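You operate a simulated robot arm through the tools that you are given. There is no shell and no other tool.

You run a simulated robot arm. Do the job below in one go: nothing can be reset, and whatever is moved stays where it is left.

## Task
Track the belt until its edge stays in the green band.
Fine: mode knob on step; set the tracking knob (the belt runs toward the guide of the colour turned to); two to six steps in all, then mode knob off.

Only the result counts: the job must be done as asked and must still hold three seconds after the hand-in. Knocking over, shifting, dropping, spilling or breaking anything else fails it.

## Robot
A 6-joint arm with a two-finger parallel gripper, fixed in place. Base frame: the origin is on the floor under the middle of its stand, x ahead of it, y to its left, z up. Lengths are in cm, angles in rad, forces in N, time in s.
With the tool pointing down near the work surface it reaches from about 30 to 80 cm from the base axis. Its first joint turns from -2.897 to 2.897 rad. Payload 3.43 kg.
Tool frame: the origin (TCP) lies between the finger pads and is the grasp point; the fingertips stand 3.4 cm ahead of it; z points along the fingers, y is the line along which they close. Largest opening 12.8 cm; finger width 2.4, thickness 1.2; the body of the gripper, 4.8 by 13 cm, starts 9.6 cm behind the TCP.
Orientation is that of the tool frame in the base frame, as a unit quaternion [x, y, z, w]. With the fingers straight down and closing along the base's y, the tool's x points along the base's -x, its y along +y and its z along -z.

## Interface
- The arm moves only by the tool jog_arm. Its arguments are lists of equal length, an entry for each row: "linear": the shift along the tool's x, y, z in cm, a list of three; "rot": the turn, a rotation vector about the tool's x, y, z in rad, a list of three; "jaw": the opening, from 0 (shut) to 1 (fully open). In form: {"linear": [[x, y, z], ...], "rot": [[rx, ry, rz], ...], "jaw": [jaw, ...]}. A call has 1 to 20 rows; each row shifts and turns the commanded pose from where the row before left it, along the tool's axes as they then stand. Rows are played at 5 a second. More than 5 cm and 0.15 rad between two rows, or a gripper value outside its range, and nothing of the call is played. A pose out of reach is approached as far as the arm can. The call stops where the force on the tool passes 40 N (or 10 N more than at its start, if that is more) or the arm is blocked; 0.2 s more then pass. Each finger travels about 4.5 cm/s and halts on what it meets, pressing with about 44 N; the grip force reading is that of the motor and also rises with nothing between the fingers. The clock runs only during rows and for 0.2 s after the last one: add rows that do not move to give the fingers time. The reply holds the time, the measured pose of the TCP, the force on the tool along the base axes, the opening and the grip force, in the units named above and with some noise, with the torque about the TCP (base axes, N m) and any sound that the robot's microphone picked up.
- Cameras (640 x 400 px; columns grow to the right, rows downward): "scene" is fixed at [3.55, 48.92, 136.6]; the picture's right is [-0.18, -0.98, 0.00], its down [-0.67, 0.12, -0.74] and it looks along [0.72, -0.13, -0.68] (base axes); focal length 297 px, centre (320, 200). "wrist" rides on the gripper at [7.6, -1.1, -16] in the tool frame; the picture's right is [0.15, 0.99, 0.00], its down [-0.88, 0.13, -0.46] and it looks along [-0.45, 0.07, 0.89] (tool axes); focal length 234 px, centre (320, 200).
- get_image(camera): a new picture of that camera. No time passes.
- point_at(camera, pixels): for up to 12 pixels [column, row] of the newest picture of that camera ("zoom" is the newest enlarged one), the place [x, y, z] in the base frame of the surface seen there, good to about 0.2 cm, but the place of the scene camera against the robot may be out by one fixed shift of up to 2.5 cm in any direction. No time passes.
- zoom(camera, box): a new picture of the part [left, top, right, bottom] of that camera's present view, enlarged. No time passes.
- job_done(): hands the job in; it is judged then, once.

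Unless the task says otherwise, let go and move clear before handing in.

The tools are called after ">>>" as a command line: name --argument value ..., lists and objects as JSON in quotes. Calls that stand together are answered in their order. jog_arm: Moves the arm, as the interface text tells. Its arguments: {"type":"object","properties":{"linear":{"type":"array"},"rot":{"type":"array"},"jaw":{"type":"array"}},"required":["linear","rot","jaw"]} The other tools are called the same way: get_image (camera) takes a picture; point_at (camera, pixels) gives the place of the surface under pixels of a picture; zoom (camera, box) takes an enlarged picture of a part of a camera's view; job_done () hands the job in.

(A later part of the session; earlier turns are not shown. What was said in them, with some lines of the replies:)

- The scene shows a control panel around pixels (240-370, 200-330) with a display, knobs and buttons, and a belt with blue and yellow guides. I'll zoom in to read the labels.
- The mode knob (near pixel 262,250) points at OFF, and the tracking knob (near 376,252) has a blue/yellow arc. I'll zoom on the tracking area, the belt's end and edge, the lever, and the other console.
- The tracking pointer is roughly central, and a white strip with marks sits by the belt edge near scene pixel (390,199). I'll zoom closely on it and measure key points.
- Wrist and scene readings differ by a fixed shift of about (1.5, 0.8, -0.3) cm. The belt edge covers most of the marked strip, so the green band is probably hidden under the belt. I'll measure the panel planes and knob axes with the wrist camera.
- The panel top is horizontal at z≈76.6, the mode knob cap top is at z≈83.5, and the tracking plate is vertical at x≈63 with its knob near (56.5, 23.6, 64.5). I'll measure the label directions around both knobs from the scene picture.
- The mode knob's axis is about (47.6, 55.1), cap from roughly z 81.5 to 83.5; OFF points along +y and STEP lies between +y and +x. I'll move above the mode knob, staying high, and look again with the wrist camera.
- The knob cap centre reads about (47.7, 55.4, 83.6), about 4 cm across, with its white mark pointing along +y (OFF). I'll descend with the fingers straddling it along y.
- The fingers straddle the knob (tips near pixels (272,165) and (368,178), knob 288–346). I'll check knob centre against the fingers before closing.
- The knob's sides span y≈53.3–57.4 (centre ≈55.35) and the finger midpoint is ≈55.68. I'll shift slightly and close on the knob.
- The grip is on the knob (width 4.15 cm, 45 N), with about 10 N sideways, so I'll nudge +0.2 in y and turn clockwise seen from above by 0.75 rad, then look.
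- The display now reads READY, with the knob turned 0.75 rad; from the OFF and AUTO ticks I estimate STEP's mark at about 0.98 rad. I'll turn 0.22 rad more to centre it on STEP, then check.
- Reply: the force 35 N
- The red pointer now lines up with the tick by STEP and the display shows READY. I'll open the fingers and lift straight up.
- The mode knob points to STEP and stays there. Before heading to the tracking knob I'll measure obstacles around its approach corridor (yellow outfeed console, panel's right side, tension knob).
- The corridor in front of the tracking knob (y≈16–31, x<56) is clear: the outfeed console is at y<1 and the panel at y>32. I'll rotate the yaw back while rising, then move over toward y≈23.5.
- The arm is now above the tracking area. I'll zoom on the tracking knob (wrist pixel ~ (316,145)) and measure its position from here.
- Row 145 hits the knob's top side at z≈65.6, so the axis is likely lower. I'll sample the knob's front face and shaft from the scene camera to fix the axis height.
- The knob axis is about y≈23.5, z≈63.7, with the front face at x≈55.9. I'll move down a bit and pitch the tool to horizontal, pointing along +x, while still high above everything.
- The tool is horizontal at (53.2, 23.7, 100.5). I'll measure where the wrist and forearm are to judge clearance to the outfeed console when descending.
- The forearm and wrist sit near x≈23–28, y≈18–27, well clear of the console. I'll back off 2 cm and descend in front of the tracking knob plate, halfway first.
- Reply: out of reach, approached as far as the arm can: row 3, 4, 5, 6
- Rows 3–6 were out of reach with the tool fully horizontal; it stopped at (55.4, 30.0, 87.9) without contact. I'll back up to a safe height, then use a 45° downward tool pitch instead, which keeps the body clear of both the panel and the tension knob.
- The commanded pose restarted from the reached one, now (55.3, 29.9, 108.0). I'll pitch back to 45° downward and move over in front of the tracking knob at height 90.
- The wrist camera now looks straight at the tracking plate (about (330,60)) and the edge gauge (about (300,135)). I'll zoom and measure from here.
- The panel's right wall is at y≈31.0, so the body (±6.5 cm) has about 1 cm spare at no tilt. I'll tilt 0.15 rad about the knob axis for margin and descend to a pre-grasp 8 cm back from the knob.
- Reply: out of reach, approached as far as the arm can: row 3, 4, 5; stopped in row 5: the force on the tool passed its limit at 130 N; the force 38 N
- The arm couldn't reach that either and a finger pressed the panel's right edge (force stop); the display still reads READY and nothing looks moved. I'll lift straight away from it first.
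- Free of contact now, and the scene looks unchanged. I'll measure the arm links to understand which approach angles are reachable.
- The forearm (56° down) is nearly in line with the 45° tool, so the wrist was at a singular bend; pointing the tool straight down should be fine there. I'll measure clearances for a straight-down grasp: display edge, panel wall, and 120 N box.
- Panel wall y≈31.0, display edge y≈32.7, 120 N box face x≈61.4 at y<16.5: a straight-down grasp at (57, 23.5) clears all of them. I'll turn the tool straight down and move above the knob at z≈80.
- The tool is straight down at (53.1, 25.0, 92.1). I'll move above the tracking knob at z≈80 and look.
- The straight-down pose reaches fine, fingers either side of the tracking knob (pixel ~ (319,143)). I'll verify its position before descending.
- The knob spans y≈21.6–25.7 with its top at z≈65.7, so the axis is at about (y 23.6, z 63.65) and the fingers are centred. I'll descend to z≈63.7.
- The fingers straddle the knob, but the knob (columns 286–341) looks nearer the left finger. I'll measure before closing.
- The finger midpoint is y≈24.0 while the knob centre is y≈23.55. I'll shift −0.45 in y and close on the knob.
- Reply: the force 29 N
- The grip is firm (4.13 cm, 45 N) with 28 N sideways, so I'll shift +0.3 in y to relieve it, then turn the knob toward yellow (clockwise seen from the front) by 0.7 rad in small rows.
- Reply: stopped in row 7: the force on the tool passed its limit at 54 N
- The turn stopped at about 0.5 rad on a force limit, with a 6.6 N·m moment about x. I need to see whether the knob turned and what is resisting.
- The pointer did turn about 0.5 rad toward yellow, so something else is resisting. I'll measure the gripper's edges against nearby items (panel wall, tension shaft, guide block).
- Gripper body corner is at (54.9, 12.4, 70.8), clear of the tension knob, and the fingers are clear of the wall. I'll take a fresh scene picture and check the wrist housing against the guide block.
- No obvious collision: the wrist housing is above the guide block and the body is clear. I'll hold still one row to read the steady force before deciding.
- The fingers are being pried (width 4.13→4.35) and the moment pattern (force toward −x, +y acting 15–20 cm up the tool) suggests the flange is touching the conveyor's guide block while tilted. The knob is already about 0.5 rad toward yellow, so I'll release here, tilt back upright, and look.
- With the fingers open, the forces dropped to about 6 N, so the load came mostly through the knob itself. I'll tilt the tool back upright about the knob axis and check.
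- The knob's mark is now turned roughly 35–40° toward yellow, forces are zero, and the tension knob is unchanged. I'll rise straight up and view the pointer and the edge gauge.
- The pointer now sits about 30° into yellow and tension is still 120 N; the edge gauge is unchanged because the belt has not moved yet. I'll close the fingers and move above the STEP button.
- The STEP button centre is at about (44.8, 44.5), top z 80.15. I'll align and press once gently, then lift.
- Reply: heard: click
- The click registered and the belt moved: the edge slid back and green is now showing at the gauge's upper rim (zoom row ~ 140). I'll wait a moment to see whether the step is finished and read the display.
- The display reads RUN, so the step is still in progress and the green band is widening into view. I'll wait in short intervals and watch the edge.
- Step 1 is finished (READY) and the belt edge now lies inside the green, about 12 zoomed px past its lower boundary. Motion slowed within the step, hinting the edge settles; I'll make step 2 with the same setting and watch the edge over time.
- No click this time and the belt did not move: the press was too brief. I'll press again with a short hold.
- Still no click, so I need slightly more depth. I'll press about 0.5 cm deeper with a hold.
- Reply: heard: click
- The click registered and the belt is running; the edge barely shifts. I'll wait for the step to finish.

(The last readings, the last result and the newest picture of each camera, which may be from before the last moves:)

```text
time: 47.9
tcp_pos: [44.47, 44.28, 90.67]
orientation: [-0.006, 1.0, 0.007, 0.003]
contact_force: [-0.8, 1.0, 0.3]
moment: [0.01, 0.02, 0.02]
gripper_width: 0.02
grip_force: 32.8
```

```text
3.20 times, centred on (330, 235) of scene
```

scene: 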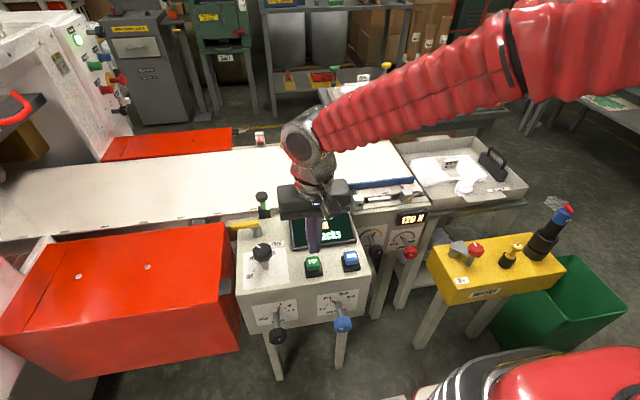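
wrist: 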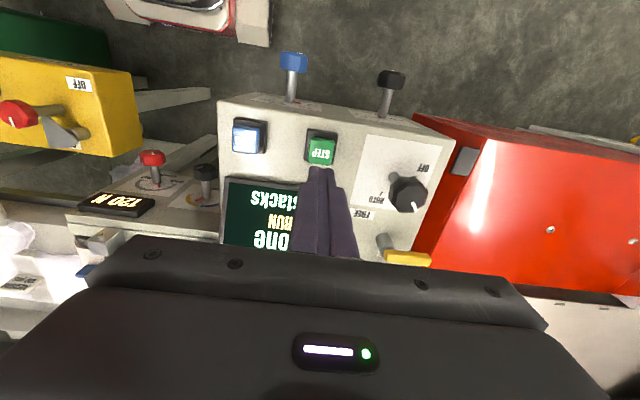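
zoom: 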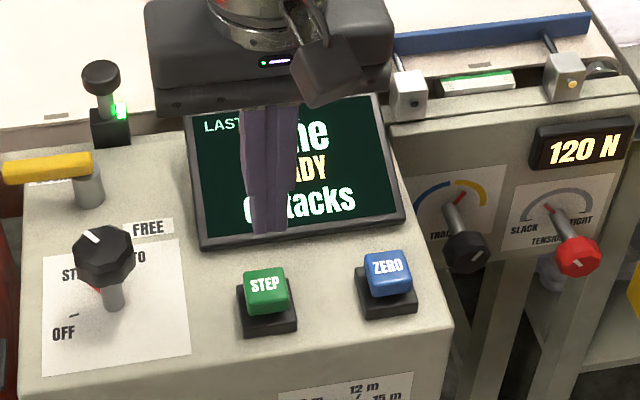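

Step 2 finished (READY); the green showing grew only from ~12 to ~17 zoomed px, so the edge is settling inside the band. I'll make a third step to confirm it stays.

>>> jog_arm --linear '[[0, 0.1, 4], [0, 0, 3], [0, 0, 0.4], [0, 0, 0.3], [0, 0, 0.3], [0, 0, 0], [0, 0, -2], [0, 0, -3], [0, 0, -3], [0, 0, 0], [0, 0, 0], [0, 0, 0], [0, 0, 0], [0, 0, 0], [0, 0, 0], [0, 0, 0], [0, 0, 0], [0, 0, 0]]' --rot '[[0, 0, 0], [0, 0, 0], [0, 0, 0], [0, 0, 0], [0, 0, 0], [0, 0, 0], [0, 0, 0], [0, 0, 0], [0, 0, 0], [0, 0, 0], [0, 0, 0], [0, 0, 0], [0, 0, 0], [0, 0, 0], [0, 0, 0], [0, 0, 0], [0, 0, 0], [0, 0, 0]]' --jaw '[0, 0, 0, 0, 0, 0, 0, 0, 0, 0, 0, 0, 0, 0, 0, 0, 0, 0]'

>>> zoom --camera "scene" --box '[360, 188, 400, 213]'

>>> zoom --camera "scene" --box '[230, 180, 430, 290]'

```text
time: 51.7
tcp_pos: [44.86, 44.54, 90.86]
orientation: [-0.006, 1.0, 0.006, 0.004]
contact_force: [-0.2, 0.8, -1.1]
moment: [0.0, -0.01, -0.01]
gripper_width: 0.0
grip_force: 32.8
heard: click
```

```text
16.00 times, centred on (380, 200) of scene
```

zoom: 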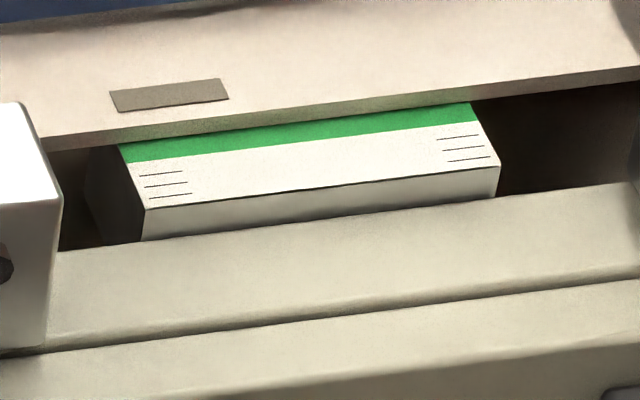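

```text
3.20 times, centred on (330, 235) of scene
```

zoom: 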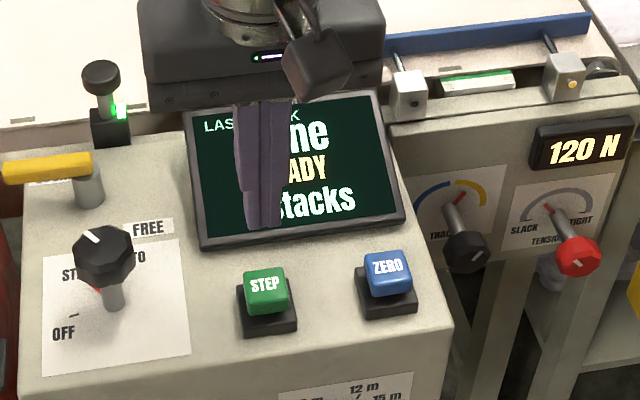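

Step 3 is done (READY) and the edge moved only about 1 zoomed px, so it has settled. Since the belt sits above the gauge and the camera looks obliquely, I'll check in 3D where the belt edge is relative to the green.

>>> zoom --camera "scene" --box '[360, 188, 400, 213]'

>>> point_at --camera "zoom" --pixels '[[300, 120], [300, 114], [300, 128], [300, 134], [300, 140], [300, 146], [300, 160], [300, 175], [300, 186], [300, 105], [300, 200], [300, 60]]'

```text
16.00 times, centred on (380, 200) of scene
```

zoom: 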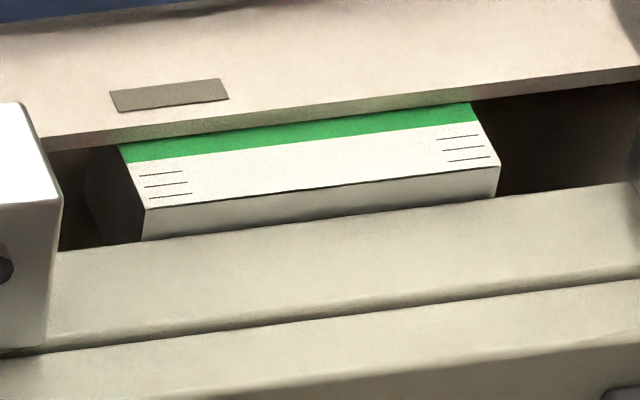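

```text
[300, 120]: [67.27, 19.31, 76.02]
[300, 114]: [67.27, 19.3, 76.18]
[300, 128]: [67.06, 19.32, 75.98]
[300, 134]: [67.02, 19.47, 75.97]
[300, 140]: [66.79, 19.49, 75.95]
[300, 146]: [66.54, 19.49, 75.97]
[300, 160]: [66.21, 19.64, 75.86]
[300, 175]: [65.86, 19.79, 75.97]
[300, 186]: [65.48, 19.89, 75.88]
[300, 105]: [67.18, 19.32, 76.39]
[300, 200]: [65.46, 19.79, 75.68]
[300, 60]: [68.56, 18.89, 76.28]
```

In 3D the belt edge is at x≈67.2 and the green begins at x≈66.65 on the gauge right below it, so the edge is about 0.5 cm inside the green and stable. Now I'll go back to the mode knob: rise, move over it, and yaw to match the knob's STEP position.

>>> jog_arm --linear '[[-0.3, 1.0, -3], [-0.84, 3.3, -3], [-0.84, 3.3, -3], [-0.84, 3.4, 0], [0, 0, 0], [0, 0, 0], [0, 0, 0], [0, 0, 0], [0, 0, 0], [0, 0, 0], [0, 0, 0], [0, 0, 0]]' --rot '[[0, 0, 0], [0, 0, 0], [0, 0, 0], [0, 0, 0], [0, 0, 0.139], [0, 0, 0.139], [0, 0, 0.139], [0, 0, 0.139], [0, 0, 0.139], [0, 0, 0.139], [0, 0, 0.136], [0, 0, 0]]' --jaw '[0, 0, 0.3, 0.5, 0.5, 0.5, 0.5, 0.5, 0.5, 0.5, 0.5, 0.5]'

>>> get_image --camera "wrist"

>>> zoom --camera "wrist" --box '[270, 110, 370, 190]'

```text
time: 54.3
tcp_pos: [47.4, 55.56, 100.0]
orientation: [0.461, 0.887, 0.007, -0.001]
contact_force: [0.2, 0.5, -0.4]
moment: [0.01, 0.01, -0.02]
gripper_width: 6.43
grip_force: 0.0
```

```text
taken
```

wrist: 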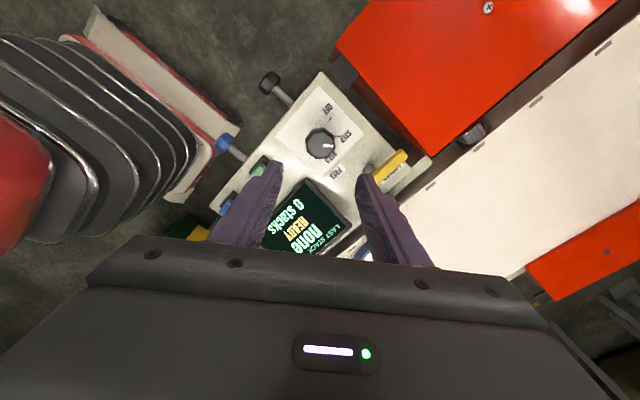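

```text
5.00 times, centred on (320, 150) of wrist
```

zoom: 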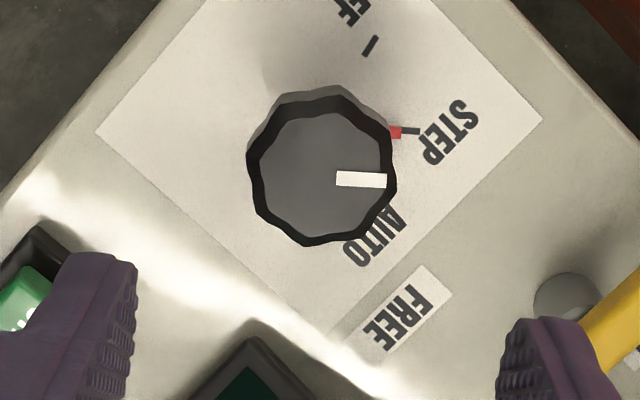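

The pointer sits exactly on the STEP tick and the knob's mark matches the tool's axis as when I released it. I'll descend over the knob with fingers open.

>>> jog_arm --linear '[[-0.1, 0.23, 4], [0, 0, 4], [0, 0, 4], [0, 0, 3.4], [0, 0, 2], [0, 0, 0]]' --rot '[[0, 0, 0], [0, 0, 0], [0, 0, 0], [0, 0, 0], [0, 0, 0], [0, 0, 0]]' --jaw '[0.5, 0.5, 0.5, 0.5, 0.5, 0.5]'

>>> zoom --camera "wrist" --box '[240, 120, 400, 250]'

```text
time: 55.7
tcp_pos: [47.84, 55.75, 82.71]
orientation: [0.46, 0.888, 0.007, -0.001]
contact_force: [0.2, 0.6, 0.0]
moment: [-0.02, 0.0, 0.01]
gripper_width: 6.4
grip_force: 0.0
```

```text
3.08 times, centred on (320, 185) of wrist
```

zoom: 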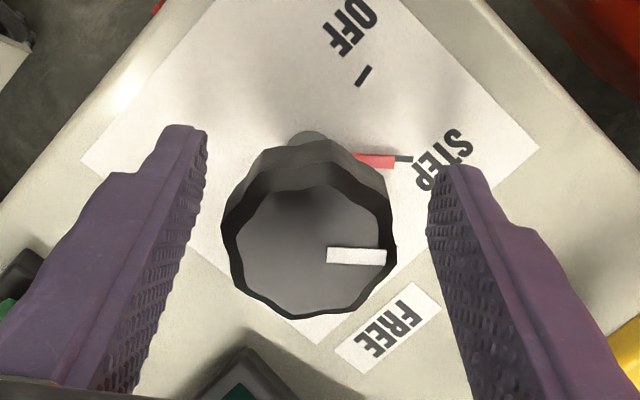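

The knob sits about 0.2 cm toward the left finger. I'll shift −0.2 along the tool's y and close.

>>> jog_arm --linear '[[0, -0.2, 0], [0, 0, 0], [0, 0, 0], [0, 0, 0], [0, 0, 0], [0, 0, 0]]' --rot '[[0, 0, 0], [0, 0, 0], [0, 0, 0], [0, 0, 0], [0, 0, 0], [0, 0, 0]]' --jaw '[0.5, 0.35, 0.2, 0.1, 0.1, 0.1]'

>>> zoom --camera "wrist" --box '[240, 120, 400, 250]'

```text
time: 57.1
tcp_pos: [47.68, 55.83, 82.64]
orientation: [0.461, 0.887, 0.007, 0.0]
contact_force: [4.9, 5.9, -1.8]
moment: [-0.32, 0.38, 0.01]
gripper_width: 4.18
grip_force: 45.0
```

```text
3.08 times, centred on (320, 185) of wrist
```

zoom: 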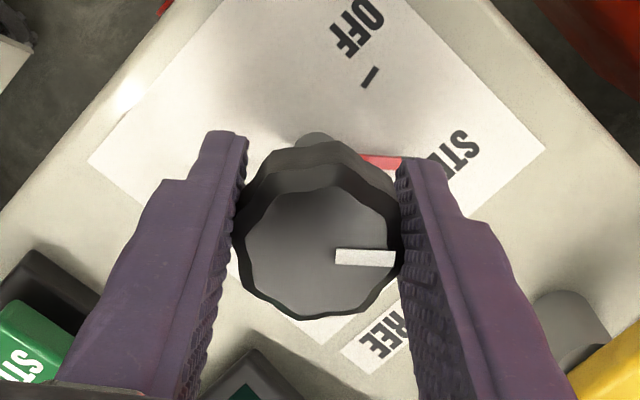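

The grip is centred (forces ~5 N). I'll turn back counter-clockwise by about 0.96 rad to OFF.

>>> jog_arm --linear '[[0, 0, 0], [0, 0, 0], [0, 0, 0], [0, 0, 0], [0, 0, 0], [0, 0, 0], [0, 0, 0], [0, 0, 0], [0, 0, 0]]' --rot '[[0, 0, -0.12], [0, 0, -0.12], [0, 0, -0.12], [0, 0, -0.12], [0, 0, -0.12], [0, 0, -0.12], [0, 0, -0.12], [0, 0, -0.12], [0, 0, 0]]' --jaw '[0.1, 0.1, 0.1, 0.1, 0.1, 0.1, 0.1, 0.1, 0.1]'

>>> zoom --camera "wrist" --box '[240, 120, 400, 250]'

>>> zoom --camera "scene" --box '[210, 170, 370, 290]'

```text
time: 59.1
tcp_pos: [47.49, 55.5, 82.6]
orientation: [-0.001, 1.0, 0.005, 0.004]
contact_force: [-7.6, -31.1, 24.4]
moment: [-0.64, -0.18, -0.06]
gripper_width: 4.14
grip_force: 44.6
```

```text
3.08 times, centred on (320, 185) of wrist
```

zoom: 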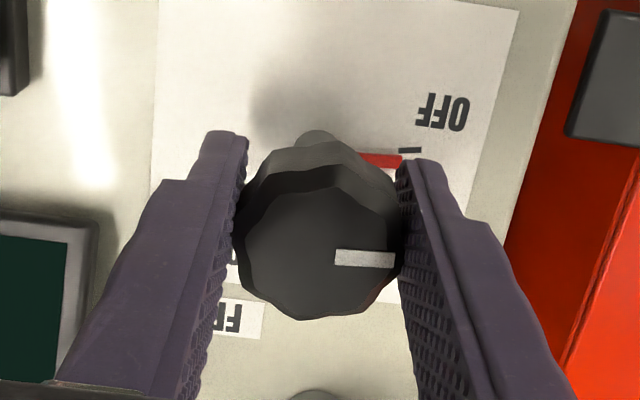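

```text
3.33 times, centred on (290, 230) of scene
```

zoom: 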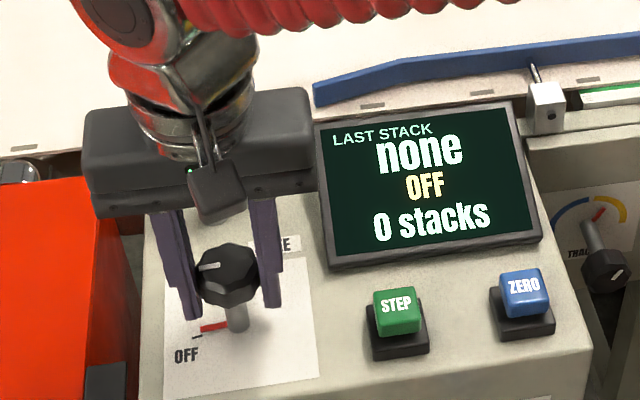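

The display reads OFF; the pointer is a touch short of the OFF tick. I'll relieve the side load and turn about 0.09 rad more, then release.

>>> jog_arm --linear '[[0, -0.15, -0.1], [0, 0, 0], [0, 0, 0], [0, 0, 0]]' --rot '[[0, 0, 0], [0, 0, -0.05], [0, 0, -0.05], [0, 0, 0]]' --jaw '[0.1, 0.1, 0.1, 0.1]'

>>> zoom --camera "wrist" --box '[240, 120, 400, 250]'

```text
time: 60.1
tcp_pos: [47.56, 55.4, 82.69]
orientation: [-0.052, 0.999, 0.005, 0.003]
contact_force: [-1.5, -15.8, 3.8]
moment: [-0.43, 0.38, -0.2]
gripper_width: 4.16
grip_force: 45.1
```

```text
3.08 times, centred on (320, 185) of wrist
```

zoom: 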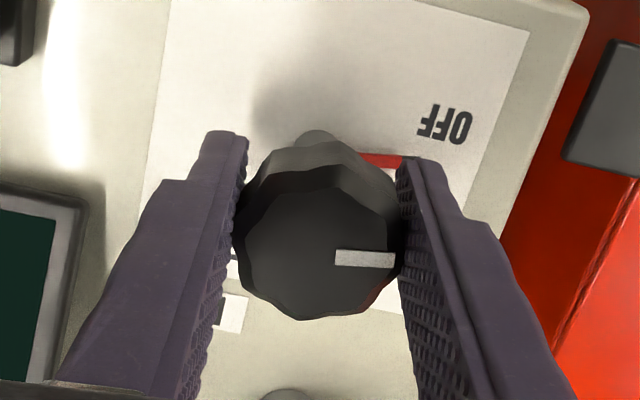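

The knob is now on the OFF tick. I'll open the fingers, lift straight up, and inspect everything.

>>> jog_arm --linear '[[0, 0, 0], [0, 0, 0], [0, 0, 0], [0, 0, 0], [0, 0, -3], [0, 0, -4], [0, 0, -4], [0, 0, -4], [0, 0, -4], [0, 0, 0]]' --rot '[[0, 0, 0], [0, 0, 0], [0, 0, 0], [0, 0, 0], [0, 0, 0], [0, 0, 0], [0, 0, 0], [0, 0, 0], [0, 0, 0], [0, 0, 0]]' --jaw '[0.5, 0.5, 0.5, 0.5, 0.5, 0.5, 0.5, 0.5, 0.5, 0.5]'

>>> zoom --camera "scene" --box '[220, 180, 430, 290]'

>>> zoom --camera "scene" --box '[240, 235, 300, 290]'

>>> zoom --camera "scene" --box '[360, 188, 400, 213]'

>>> get_image --camera "scene"

```text
time: 62.3
tcp_pos: [47.19, 55.72, 101.4]
orientation: [-0.052, 0.999, 0.005, 0.004]
contact_force: [-0.4, 0.3, 0.4]
moment: [0.0, 0.01, 0.0]
gripper_width: 6.43
grip_force: 0.2
```

```text
3.05 times, centred on (325, 235) of scene
```

zoom: 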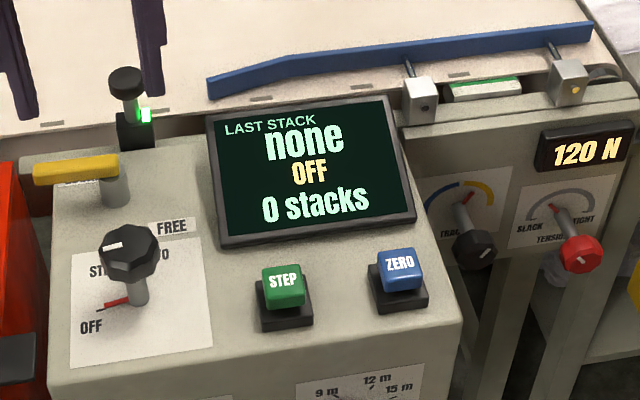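

```text
7.27 times, centred on (270, 262) of scene
```

zoom: 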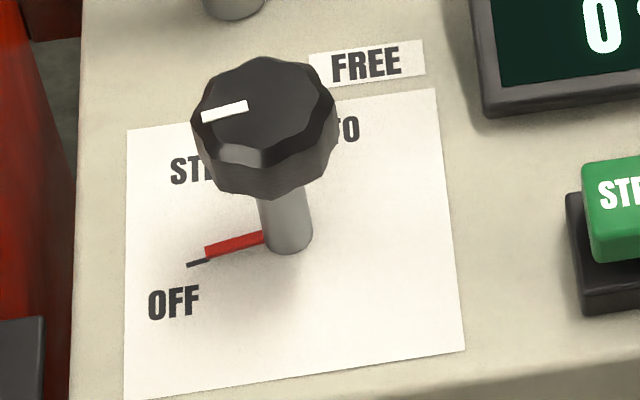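

```text
16.00 times, centred on (380, 200) of scene
```

zoom: 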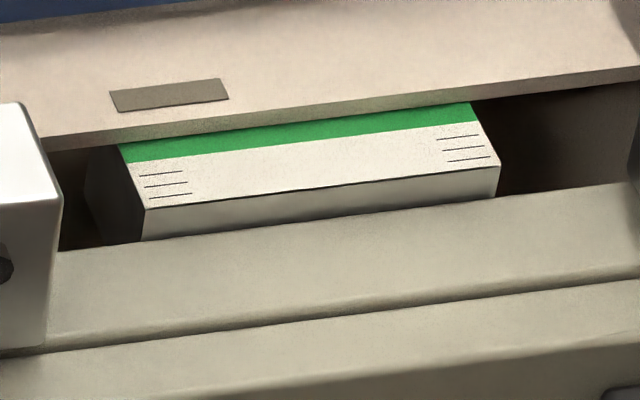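

```text
taken
```

scene: 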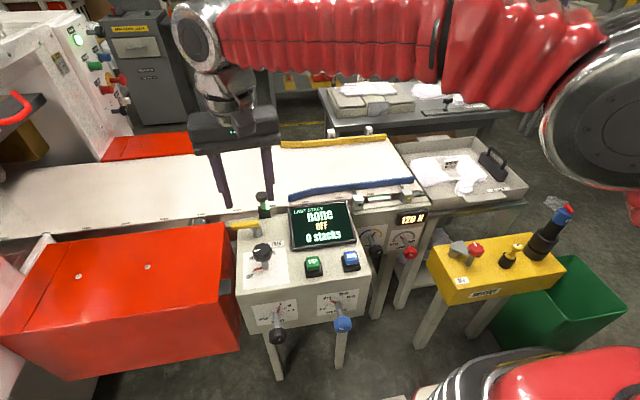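

Mode is OFF, the knob is on its tick, and green still meets the belt edge. For certainty I'll take a closer, steeper look at the gauge with the wrist camera from a safe height, with the fingers open.

>>> jog_arm --linear '[[0, 0, 0], [-1.28, -3.57, 0.6], [-1.28, -3.57, 0.6], [-1.28, -3.57, 0.6], [-1.28, -3.57, 0.6], [-1.28, -3.57, 0.6], [-1.28, -3.57, 0.6], [-1.28, -3.57, 0.6], [-1.28, -3.57, 0.6], [-1.28, -3.57, 0.6], [-1.28, -3.57, 0.6], [0, 0, 0], [0, 0, 0]]' --rot '[[0, 0, 0.104], [0, 0, 0], [0, 0, 0], [0, 0, 0], [0, 0, 0], [0, 0, 0], [0, 0, 0], [0, 0, 0], [0, 0, 0], [0, 0, 0], [0, 0, 0], [0, 0, 0], [0, 0, 0]]' --jaw '[0.5, 0.6, 0.7, 0.8, 0.9, 1, 1, 1, 1, 1, 1, 1, 1]'

>>> get_image --camera "wrist"

>>> zoom --camera "wrist" --box '[290, 170, 340, 205]'

```text
time: 65.1
tcp_pos: [60.33, 19.68, 94.9]
orientation: [0.001, 1.0, 0.006, 0.004]
contact_force: [0.3, 0.2, 0.7]
moment: [-0.02, 0.0, 0.02]
gripper_width: 12.8
grip_force: 0.1
```

```text
taken
```

wrist: 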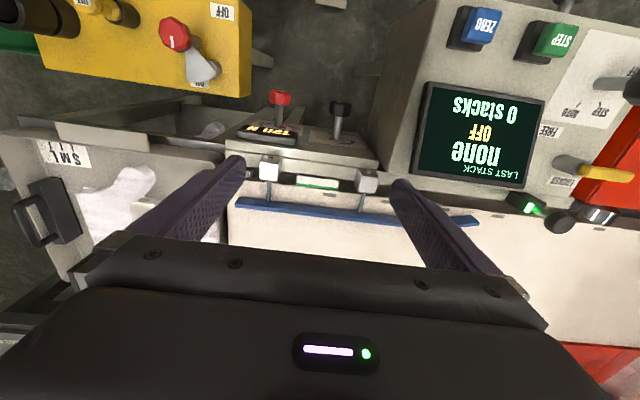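

```text
11.43 times, centred on (315, 188) of wrist
```

zoom: 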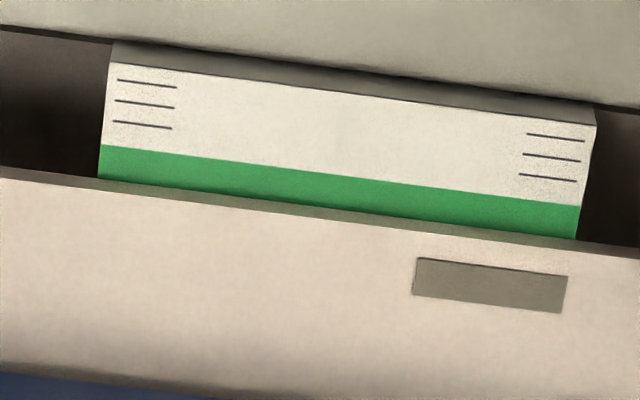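

The close view shows solid green (zoom rows ~145–178 at left, ~205–238 at right) running right up to the belt's edge with no white beyond it, the display reads OFF, and the arm is clear. I'm handing in the job.

>>> job_done

```text
The job is handed in.
```

The belt edge is in the green band, about 0.5 cm inside its outer boundary, and the mode knob is back on OFF. I've handed the job in.

- **Tracking:** I turned the tracking knob about 30° toward yellow. The belt had been sitting too far toward the blue guide.
- **Steps:** I used three steps in all. The first brought the edge into the green, the second moved it slightly further, and the third barely shifted it, so it has settled. Two presses between steps one and two were too light to register: no click, and the belt did not move.
- **Final check:** A close view after switching off showed solid green right up to the belt edge, with no white beyond it. The display read OFF and tension was still 120 N. I could not see the inner boundary of the band, because it is under the belt.

**Contacts:** While finding a way to reach the tracking knob, a finger pressed against the right edge of the control panel, and the force reached 130 N before the arm stopped. The first turn of the tracking knob also stopped on the force limit, at 54 N. Nothing looked moved or damaged in later pictures.
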